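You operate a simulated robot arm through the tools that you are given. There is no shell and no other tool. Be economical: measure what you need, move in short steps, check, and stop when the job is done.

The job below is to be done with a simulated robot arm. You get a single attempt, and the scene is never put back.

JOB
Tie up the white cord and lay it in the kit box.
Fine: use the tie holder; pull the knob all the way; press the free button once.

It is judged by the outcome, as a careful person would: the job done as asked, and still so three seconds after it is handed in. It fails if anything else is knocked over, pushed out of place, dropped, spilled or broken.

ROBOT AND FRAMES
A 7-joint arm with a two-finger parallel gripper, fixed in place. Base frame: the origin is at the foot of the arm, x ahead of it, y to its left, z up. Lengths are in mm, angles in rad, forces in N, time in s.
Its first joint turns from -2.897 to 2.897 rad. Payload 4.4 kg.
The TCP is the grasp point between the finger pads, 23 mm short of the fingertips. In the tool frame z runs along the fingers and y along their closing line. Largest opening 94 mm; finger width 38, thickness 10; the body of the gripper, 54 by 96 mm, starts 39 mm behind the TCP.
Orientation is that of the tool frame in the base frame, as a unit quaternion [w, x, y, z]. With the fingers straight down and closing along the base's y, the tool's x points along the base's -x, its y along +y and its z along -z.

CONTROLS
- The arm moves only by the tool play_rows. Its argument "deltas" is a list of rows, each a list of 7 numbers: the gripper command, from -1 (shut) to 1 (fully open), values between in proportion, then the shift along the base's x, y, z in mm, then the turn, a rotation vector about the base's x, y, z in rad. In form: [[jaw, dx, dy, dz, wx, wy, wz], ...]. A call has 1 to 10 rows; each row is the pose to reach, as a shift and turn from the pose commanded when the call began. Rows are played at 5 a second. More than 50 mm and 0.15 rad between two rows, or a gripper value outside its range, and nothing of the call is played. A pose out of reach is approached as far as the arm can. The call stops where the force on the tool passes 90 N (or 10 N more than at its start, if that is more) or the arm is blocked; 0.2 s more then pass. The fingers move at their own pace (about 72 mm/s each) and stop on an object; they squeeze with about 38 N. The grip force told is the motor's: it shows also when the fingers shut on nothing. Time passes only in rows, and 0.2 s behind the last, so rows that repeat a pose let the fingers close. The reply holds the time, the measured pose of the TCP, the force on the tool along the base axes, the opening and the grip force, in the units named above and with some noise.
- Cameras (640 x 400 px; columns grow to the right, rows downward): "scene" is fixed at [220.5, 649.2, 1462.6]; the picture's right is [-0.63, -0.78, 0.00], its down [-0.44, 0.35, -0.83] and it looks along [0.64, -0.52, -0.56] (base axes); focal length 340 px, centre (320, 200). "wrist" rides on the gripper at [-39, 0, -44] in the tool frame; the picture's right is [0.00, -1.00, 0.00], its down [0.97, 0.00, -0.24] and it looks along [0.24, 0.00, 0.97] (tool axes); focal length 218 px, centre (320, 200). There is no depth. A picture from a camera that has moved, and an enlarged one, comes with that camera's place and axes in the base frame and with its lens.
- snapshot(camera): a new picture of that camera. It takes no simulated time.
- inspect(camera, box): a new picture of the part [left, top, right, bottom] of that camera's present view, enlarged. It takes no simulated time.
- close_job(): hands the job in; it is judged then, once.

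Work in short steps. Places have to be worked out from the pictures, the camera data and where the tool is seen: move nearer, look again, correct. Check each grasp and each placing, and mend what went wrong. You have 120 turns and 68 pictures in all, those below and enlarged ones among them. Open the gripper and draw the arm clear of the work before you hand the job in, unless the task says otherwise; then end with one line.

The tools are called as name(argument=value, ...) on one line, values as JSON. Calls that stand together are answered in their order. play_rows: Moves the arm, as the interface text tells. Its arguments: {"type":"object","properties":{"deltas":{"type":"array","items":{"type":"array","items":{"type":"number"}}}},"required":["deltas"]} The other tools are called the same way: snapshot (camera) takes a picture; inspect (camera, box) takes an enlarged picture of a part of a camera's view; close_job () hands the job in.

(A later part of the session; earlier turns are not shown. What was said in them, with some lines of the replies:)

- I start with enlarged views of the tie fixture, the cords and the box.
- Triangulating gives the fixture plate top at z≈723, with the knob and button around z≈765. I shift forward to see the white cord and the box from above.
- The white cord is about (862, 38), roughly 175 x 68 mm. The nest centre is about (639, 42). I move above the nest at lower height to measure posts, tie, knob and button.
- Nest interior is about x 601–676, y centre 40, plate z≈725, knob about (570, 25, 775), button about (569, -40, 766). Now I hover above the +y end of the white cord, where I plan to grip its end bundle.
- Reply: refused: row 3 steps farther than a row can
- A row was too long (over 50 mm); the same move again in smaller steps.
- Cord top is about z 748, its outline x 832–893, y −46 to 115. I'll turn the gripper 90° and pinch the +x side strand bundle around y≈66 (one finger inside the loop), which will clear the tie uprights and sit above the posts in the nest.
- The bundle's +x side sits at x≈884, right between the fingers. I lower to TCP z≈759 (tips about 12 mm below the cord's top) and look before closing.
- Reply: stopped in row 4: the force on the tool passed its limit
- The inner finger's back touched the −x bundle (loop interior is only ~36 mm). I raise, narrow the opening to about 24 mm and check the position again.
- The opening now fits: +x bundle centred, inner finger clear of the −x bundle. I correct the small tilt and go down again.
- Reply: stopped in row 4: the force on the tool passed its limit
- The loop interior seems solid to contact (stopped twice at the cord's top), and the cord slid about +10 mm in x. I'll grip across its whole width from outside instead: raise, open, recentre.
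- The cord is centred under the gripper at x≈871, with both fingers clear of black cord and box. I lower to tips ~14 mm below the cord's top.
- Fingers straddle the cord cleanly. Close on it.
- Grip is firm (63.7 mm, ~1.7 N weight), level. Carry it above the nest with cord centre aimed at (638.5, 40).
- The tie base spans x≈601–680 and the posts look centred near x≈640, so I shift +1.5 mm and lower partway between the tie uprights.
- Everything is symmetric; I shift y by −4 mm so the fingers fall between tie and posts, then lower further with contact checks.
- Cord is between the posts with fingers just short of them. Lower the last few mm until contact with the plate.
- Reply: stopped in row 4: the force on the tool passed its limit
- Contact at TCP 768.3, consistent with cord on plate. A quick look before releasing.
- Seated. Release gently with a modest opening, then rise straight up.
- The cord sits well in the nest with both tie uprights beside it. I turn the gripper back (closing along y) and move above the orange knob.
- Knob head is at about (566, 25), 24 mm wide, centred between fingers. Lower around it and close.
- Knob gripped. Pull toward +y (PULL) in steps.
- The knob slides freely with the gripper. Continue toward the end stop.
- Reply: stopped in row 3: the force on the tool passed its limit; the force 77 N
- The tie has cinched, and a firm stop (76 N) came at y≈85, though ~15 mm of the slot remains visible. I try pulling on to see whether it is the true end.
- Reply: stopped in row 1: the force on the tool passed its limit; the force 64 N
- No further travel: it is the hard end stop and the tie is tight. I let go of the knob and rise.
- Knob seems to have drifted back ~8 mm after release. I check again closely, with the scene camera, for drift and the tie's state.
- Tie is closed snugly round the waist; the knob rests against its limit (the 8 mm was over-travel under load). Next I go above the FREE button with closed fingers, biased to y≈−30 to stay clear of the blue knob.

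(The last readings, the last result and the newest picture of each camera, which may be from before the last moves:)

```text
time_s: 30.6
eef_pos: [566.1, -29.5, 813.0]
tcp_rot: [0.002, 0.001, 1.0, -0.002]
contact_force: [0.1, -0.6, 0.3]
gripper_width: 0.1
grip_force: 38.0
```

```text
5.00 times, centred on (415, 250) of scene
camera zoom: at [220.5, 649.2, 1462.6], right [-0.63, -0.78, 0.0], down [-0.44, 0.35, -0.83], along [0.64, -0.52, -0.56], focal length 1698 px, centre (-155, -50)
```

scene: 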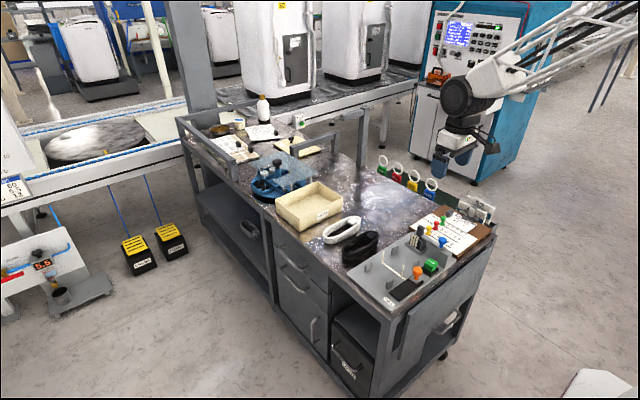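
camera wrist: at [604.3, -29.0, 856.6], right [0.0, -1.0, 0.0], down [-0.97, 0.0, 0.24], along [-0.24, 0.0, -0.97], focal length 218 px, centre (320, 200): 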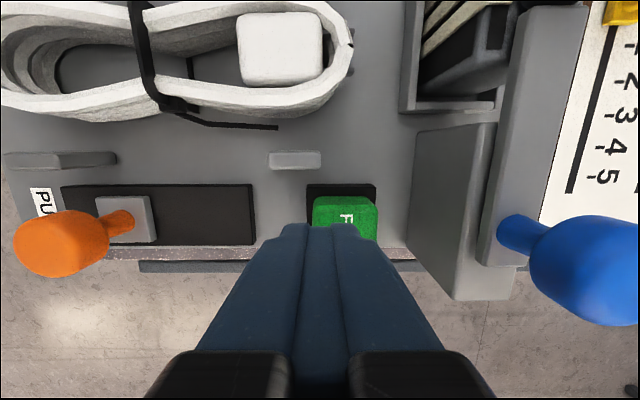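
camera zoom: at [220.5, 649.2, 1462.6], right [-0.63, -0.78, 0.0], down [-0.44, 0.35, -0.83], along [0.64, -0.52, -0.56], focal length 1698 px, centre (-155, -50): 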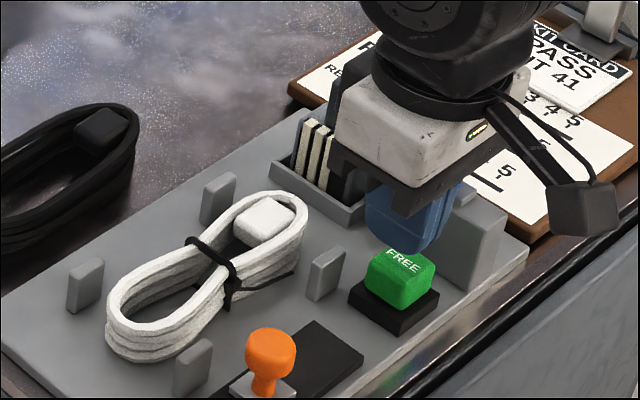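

The blue knob would come within a few mm of the gripper body, so I turn the gripper 90° first (needed for the cord afterwards anyway), raised a bit.

play_rows(deltas=[[-1, 0, 0, 20, 0, 0, 0.1], [-1, 1, -1, 30, 0, 0, 0.24], [-1, 1, -2, 30, 0, 0, 0.38], [-1, 1, -3, 30, 0, 0, 0.52], [-1, 1, -4, 30, 0, 0, 0.66], [-1, 1, -5, 30, 0, 0, 0.8], [-1, 1, -6, 30, 0, 0, 0.94], [-1, 1, -7, 30, 0, 0, 1.08], [-1, 1, -8, 30, 0, 0, 1.22], [-1, 1, -9, 30, 0, 0, 1.36]])

play_rows(deltas=[[-1, 0, 0, 0, 0, 0, 0.12], [-1, 0, 0, -15, 0, 0, 0.2108], [-1, 0, 0, -35, 0, 0, 0.2108], [-1, 0, 0, -35, 0, 0, 0.2108]])

snapshot(camera="wrist")

```text
time_s: 32.8
eef_pos: [568.4, -39.6, 842.6]
tcp_rot: [0.001, -0.628, 0.778, 0.001]
contact_force: [0.2, 0.6, -0.3]
gripper_width: 0.0
grip_force: 37.7
```

```text
time_s: 33.8
eef_pos: [568.5, -36.8, 808.4]
tcp_rot: [0.002, -0.706, 0.708, -0.001]
contact_force: [-1.2, -0.5, 0.8]
gripper_width: 0.2
grip_force: 38.0
```

```text
25 pictures are left
camera wrist: at [567.1, 1.3, 851.6], right [1.0, 0.0, 0.0], down [0.0, -0.97, 0.24], along [0.0, -0.24, -0.97], focal length 218 px, centre (320, 200)
```

wrist: 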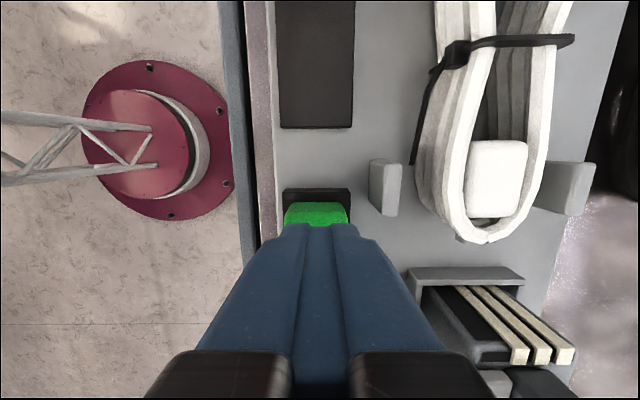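

Centred over the button (x≈566). Press down in small steps.

play_rows(deltas=[[-1, -1, -1, -8, 0, 0, 0], [-1, -1, -1, -12, 0, 0, 0], [-1, -1, -1, -15, 0, 0, 0], [-1, -1, -1, -17, 0, 0, 0], [-1, -1, -1, -19, 0, 0, 0]])

```text
time_s: 35.0
eef_pos: [566.9, -39.7, 789.5]
tcp_rot: [0.001, -0.705, 0.709, 0.0]
contact_force: [-0.8, -0.5, 0.4]
gripper_width: 0.0
grip_force: 37.5
```

No contact yet with tips at z≈766. Continue down.

play_rows(deltas=[[-1, 0, 0, -2, 0, 0, 0], [-1, 0, 0, -4, 0, 0, 0], [-1, 0, 0, -6, 0, 0, 0], [-1, 0, 0, -8, 0, 0, 0]])

inspect(camera="scene", box=[365, 210, 465, 290])

```text
time_s: 36.0
eef_pos: [566.8, -39.4, 781.4]
tcp_rot: [0.001, -0.706, 0.709, 0.0]
contact_force: [-1.4, -2.1, 4.2]
gripper_width: 0.1
grip_force: 38.2
```

```text
5.00 times, centred on (415, 250) of scene
camera zoom: at [220.5, 649.2, 1462.6], right [-0.63, -0.78, 0.0], down [-0.44, 0.35, -0.83], along [0.64, -0.52, -0.56], focal length 1698 px, centre (-155, -50)
```

zoom: 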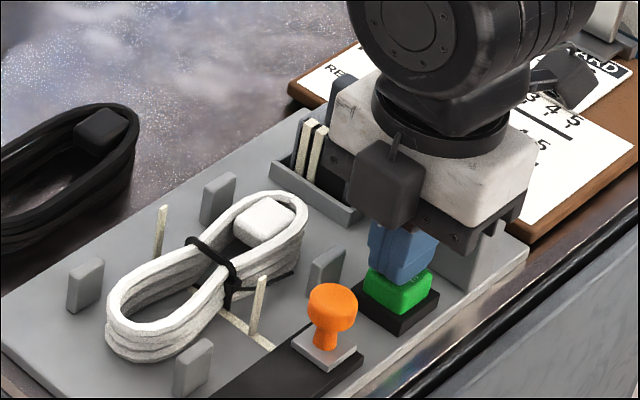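

The button has acted: the holder released and the tie is separate. Lift straight off, pressing only once.

play_rows(deltas=[[-1, 0, 0, 15, 0, 0, 0], [-1, 0, 0, 45, 0, 0, 0], [-1, 0, 0, 80, 0, 0, 0], [-1, 0, 0, 80, 0, 0, 0]])

inspect(camera="scene", box=[345, 210, 445, 290])

```text
time_s: 37.0
eef_pos: [566.8, -39.2, 862.5]
tcp_rot: [0.001, -0.706, 0.709, 0.0]
contact_force: [-0.1, 0.2, 0.0]
gripper_width: 0.0
grip_force: 38.2
```

```text
5.00 times, centred on (395, 250) of scene
camera zoom: at [220.5, 649.2, 1462.6], right [-0.63, -0.78, 0.0], down [-0.44, 0.35, -0.83], along [0.64, -0.52, -0.56], focal length 1698 px, centre (-55, -50)
```

zoom: 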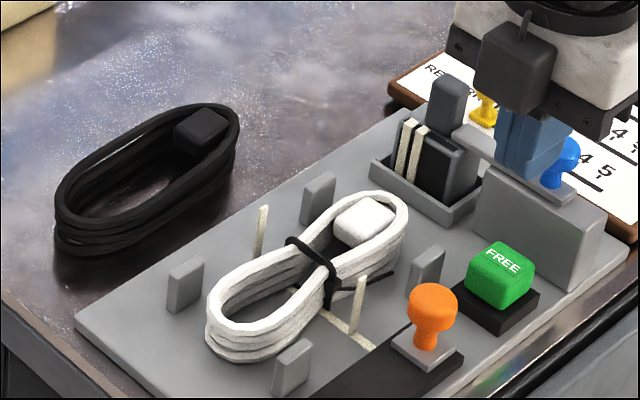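

Holder reset, tied cord free in the nest. I move above it to look at its present shape for the regrip.

play_rows(deltas=[[-0.5, 20, 25, 0, 0, 0, 0], [0.3, 45, 60, 0, 0, 0, 0], [0.6, 73, 103, -15, 0, 0, 0], [0.6, 73, 103, -15, 0, 0, 0]])

snapshot(camera="wrist")

```text
refused: row 3 steps farther than a row can; nothing moved
```

```text
22 pictures are left
camera wrist: at [566.0, 0.0, 905.2], right [1.0, 0.0, 0.0], down [0.0, -0.97, 0.24], along [0.0, -0.24, -0.97], focal length 218 px, centre (320, 200)
```

wrist: 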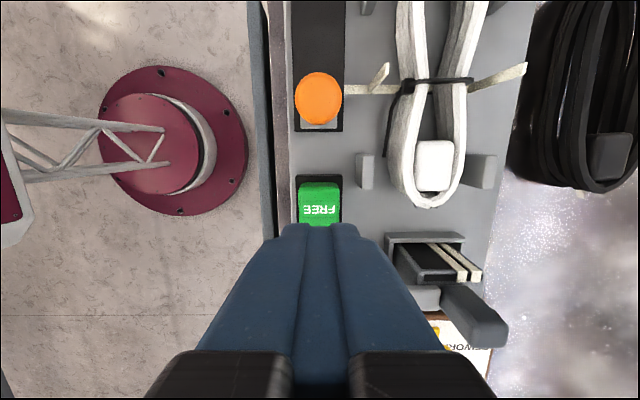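

Row too long again; the same move in shorter steps.

play_rows(deltas=[[-0.5, 18, 25, 0, 0, 0, 0], [0.3, 37, 52, 0, 0, 0, 0], [0.6, 55, 78, -8, 0, 0, 0], [0.6, 73, 103, -15, 0, 0, 0], [0.6, 73, 103, -15, 0, 0, 0]])

snapshot(camera="wrist")

```text
time_s: 38.2
eef_pos: [640.6, 64.5, 847.0]
tcp_rot: [0.001, -0.706, 0.708, 0.0]
contact_force: [-0.1, -0.2, 0.4]
gripper_width: 75.4
grip_force: 0.0
```

```text
21 pictures are left
camera wrist: at [639.4, 103.3, 890.1], right [1.0, 0.0, 0.0], down [0.0, -0.97, 0.24], along [0.0, -0.24, -0.97], focal length 218 px, centre (320, 200)
```

wrist: 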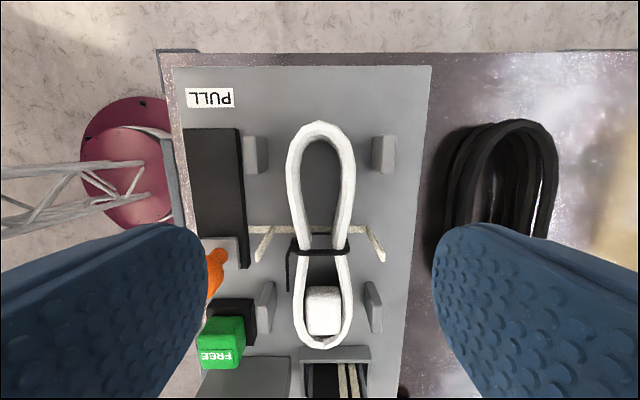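

The tied cord's +y lobe is ~44 mm wide. I descend at the same place and opening that I left (proven clear), then close.

play_rows(deltas=[[0.6, 0, 0, -30, 0, 0, 0], [0.6, 0, 0, -60, 0, 0, 0], [0.6, 0, 0, -77, 0, 0, 0], [0.6, 0, 0, -78, 0, 0, 0]])

play_rows(deltas=[[0, 0, 0, 0, 0, 0, 0], [-1, 0, 0, 0, 0, 0, 0], [-1, 0, 0, 0, 0, 0, 0], [-1, 0, 0, 0, 0, 0, 0]])

snapshot(camera="wrist")

```text
time_s: 39.2
eef_pos: [639.5, 64.3, 767.6]
tcp_rot: [0.001, -0.706, 0.708, 0.0]
contact_force: [0.3, 0.2, 0.0]
gripper_width: 75.0
grip_force: 0.1
```

```text
time_s: 40.2
eef_pos: [639.9, 63.0, 767.1]
tcp_rot: [0.001, -0.706, 0.708, -0.001]
contact_force: [0.2, 0.4, -0.2]
gripper_width: 63.2
grip_force: 38.0
```

```text
20 pictures are left
camera wrist: at [639.1, 103.1, 811.6], right [1.0, 0.0, 0.0], down [0.0, -0.97, 0.24], along [0.0, -0.24, -0.97], focal length 218 px, centre (320, 200)
```

wrist: 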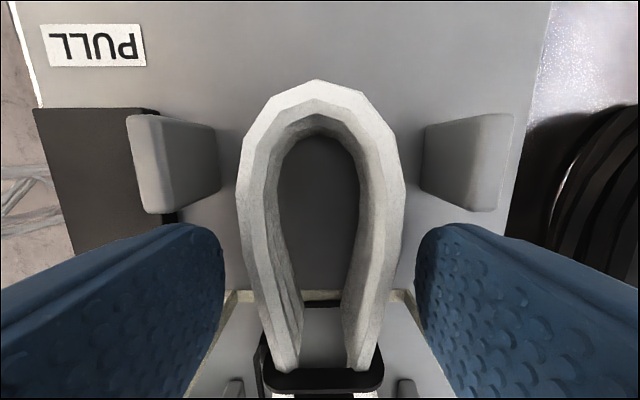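

Fingers hold at 63.2 mm (the cord body's physical width). Lift straight up and verify it comes along.

play_rows(deltas=[[-1, 0, 0, 10, 0, 0, 0], [-1, 0, 0, 30, 0, 0, 0], [-1, 0, 0, 60, 0, 0, 0], [-1, 0, 0, 100, 0, 0, 0], [-1, 0, 0, 140, 0, 0, 0], [-1, 0, 0, 140, 0, 0, 0]])

snapshot(camera="scene")

```text
time_s: 41.6
eef_pos: [639.5, 63.0, 908.4]
tcp_rot: [0.002, -0.706, 0.708, 0.0]
contact_force: [0.3, 0.1, -1.7]
gripper_width: 63.5
grip_force: 37.9
```

```text
19 pictures are left
```

scene: 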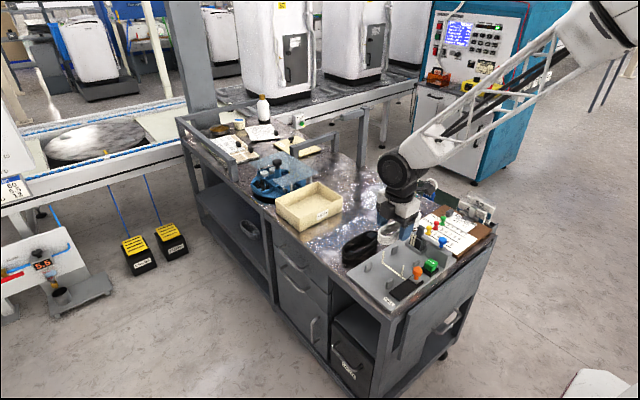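

The cord is held (1.7 N). By wrist-view estimates the box spans x≈957–1105, y≈−60–150, rim z≈768. I carry it forward at height and see how far the arm reaches.

play_rows(deltas=[[-1, 42, 1, -5, 0, 0, 0], [-1, 84, 2, -10, 0, 0, 0], [-1, 126, 3, -15, 0, 0, 0], [-1, 168, 4, -20, 0, 0, 0], [-1, 210, 5, -25, 0, 0, 0], [-1, 252, 6, -30, 0, 0, 0], [-1, 294, 7, -35, 0, 0, 0], [-1, 330, 8, -40, 0, 0, 0], [-1, 360, 9, -40, 0, 0, 0], [-1, 360, 9, -40, 0, 0, 0]])

snapshot(camera="wrist")

inspect(camera="scene", box=[240, 120, 440, 260])

```text
time_s: 43.8
eef_pos: [1001.0, 73.1, 869.8]
tcp_rot: [0.001, -0.705, 0.709, 0.0]
contact_force: [0.3, 0.5, -1.2]
gripper_width: 63.3
grip_force: 38.5
```

```text
18 pictures are left
camera wrist: at [1000.1, 111.9, 912.7], right [1.0, 0.0, 0.0], down [0.0, -0.97, 0.24], along [0.0, -0.24, -0.97], focal length 218 px, centre (320, 200)
```

wrist: 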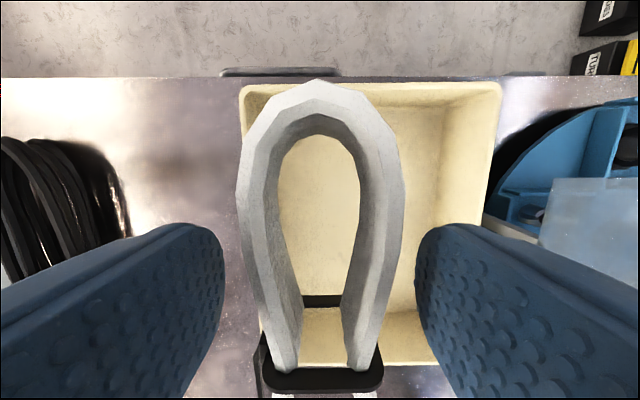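

```text
2.86 times, centred on (340, 190) of scene
camera zoom: at [220.5, 649.2, 1462.6], right [-0.63, -0.78, 0.0], down [-0.44, 0.35, -0.83], along [0.64, -0.52, -0.56], focal length 970 px, centre (263, 229)
```

zoom: 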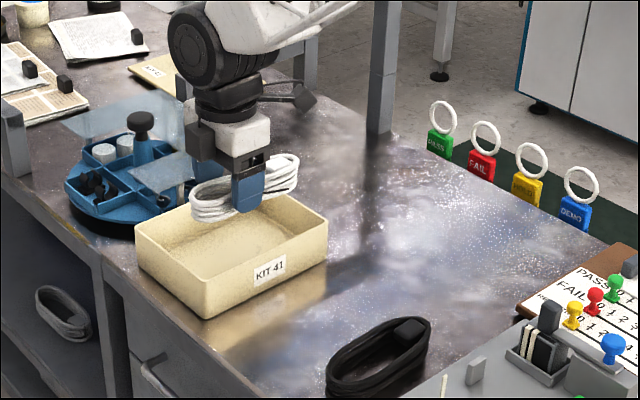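

Reach is fine. Box rim measured x 951–1111, y −67–146 (centre 1031, 39), so TCP target is (1031, 66.5).

play_rows(deltas=[[-1, 15, -3, 0, 0, 0, 0], [-1, 31, -6.5, 0, 0, 0, 0], [-1, 31, -6.5, -10, 0, 0, 0], [-1, 31, -6.5, -10, 0, 0, 0]])

snapshot(camera="wrist")

```text
time_s: 44.8
eef_pos: [1031.1, 64.7, 859.1]
tcp_rot: [0.001, -0.706, 0.709, -0.001]
contact_force: [0.1, 0.8, -2.0]
gripper_width: 63.4
grip_force: 37.9
```

```text
16 pictures are left
camera wrist: at [1029.9, 104.8, 901.9], right [1.0, 0.0, 0.0], down [0.0, -0.97, 0.24], along [0.0, -0.24, -0.97], focal length 218 px, centre (320, 200)
```

wrist: 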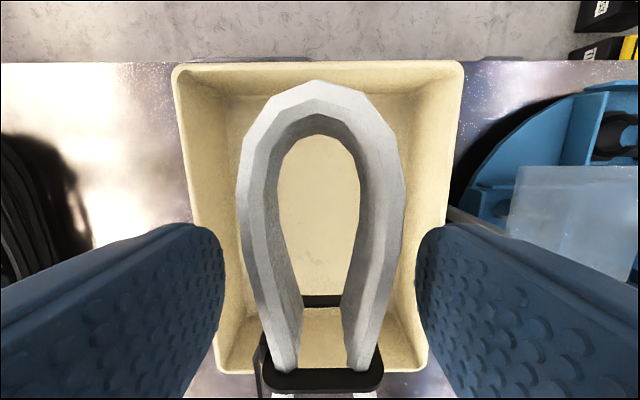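

Centred over the box. Lower into it, then slow steps to contact.

play_rows(deltas=[[-1, 0, 1, -30, 0, 0, 0], [-1, 0, 1, -60, 0, 0, 0], [-1, 0, 1, -82, 0, 0, 0], [-1, 0, 1, -90, 0, 0, 0], [-1, 0, 1, -90, 0, 0, 0]])

play_rows(deltas=[[-1, 0, 0, -3, 0, 0, 0], [-1, 0, 0, -6, 0, 0, 0], [-1, 0, 0, -9, 0, 0, 0], [-1, 0, 0, -12, 0, 0, 0]])

snapshot(camera="wrist")

inspect(camera="scene", box=[240, 140, 380, 240])

```text
time_s: 46.0
eef_pos: [1031.3, 68.4, 767.5]
tcp_rot: [0.002, -0.706, 0.709, 0.0]
contact_force: [0.1, 0.0, -1.3]
gripper_width: 63.4
grip_force: 38.3
```

```text
time_s: 47.1
eef_pos: [1033.0, 68.6, 763.6]
tcp_rot: [0.004, -0.706, 0.708, -0.002]
contact_force: [0.2, -0.5, 7.1]
gripper_width: 63.3
grip_force: 37.9
stopped in row 4: the force on the tool passed its limit (the readings are from after the stop); the commanded pose is now the measured one
```

```text
15 pictures are left
camera wrist: at [1032.1, 106.5, 807.4], right [1.0, 0.0, 0.01], down [-0.01, -0.97, 0.24], along [0.01, -0.24, -0.97], focal length 218 px, centre (320, 200)
```

wrist: 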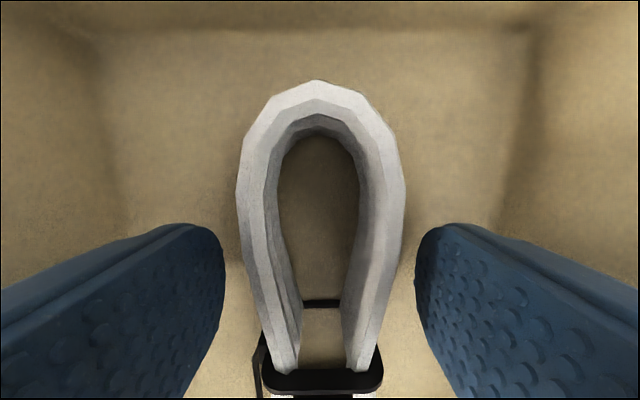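

```text
4.00 times, centred on (310, 190) of scene
camera zoom: at [220.5, 649.2, 1462.6], right [-0.63, -0.78, 0.0], down [-0.44, 0.35, -0.83], along [0.64, -0.52, -0.56], focal length 1358 px, centre (360, 240)
```

zoom: 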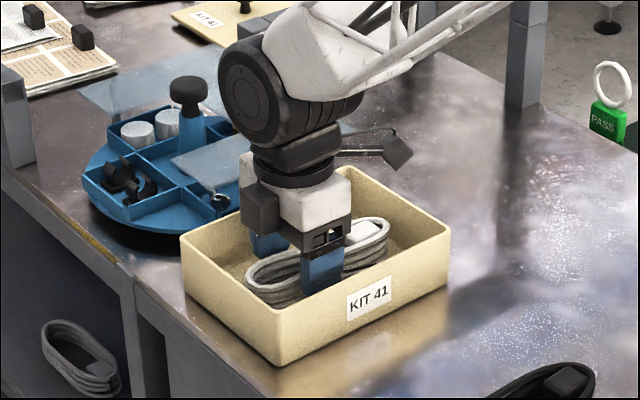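

The cord rests on the box floor. Release and rise straight up.

play_rows(deltas=[[0.5, 0, 0, 0, 0, 0, 0], [0.6, 0, 0, 1, 0, 0, 0], [0.6, 0, 0, 15, 0, 0, 0], [0.6, 0, 0, 50, 0, 0, 0], [0.6, 0, 0, 95, 0, 0, 0], [0.6, -20, 0, 130, 0, 0, 0], [0.6, -65, 0, 145, 0, 0, 0], [0.6, -110, 0, 145, 0, 0, 0], [0.6, -155, 0, 145, 0, 0, 0]])

inspect(camera="scene", box=[240, 140, 460, 300])

```text
time_s: 49.1
eef_pos: [877.1, 68.3, 906.8]
tcp_rot: [0.002, -0.706, 0.708, -0.001]
contact_force: [-0.4, -0.5, 0.0]
gripper_width: 75.3
grip_force: 0.1
```

```text
2.50 times, centred on (350, 220) of scene
camera zoom: at [220.5, 649.2, 1462.6], right [-0.63, -0.78, 0.0], down [-0.44, 0.35, -0.83], along [0.64, -0.52, -0.56], focal length 849 px, centre (245, 150)
```

zoom: 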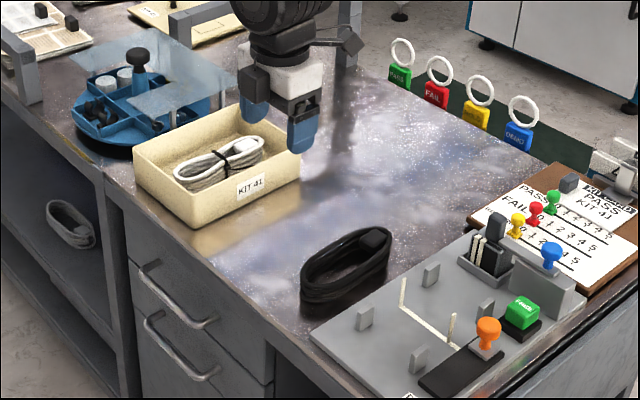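

The tied cord lies flat in the box, everything else is in place and the arm is clear with the gripper open. I hand the job in.

close_job()

```text
The job is handed in.
```

The white cord is tied and lies flat in the KIT 41 box. I pulled the knob to its end stop, pressed FREE once, and left the gripper open with the arm clear.
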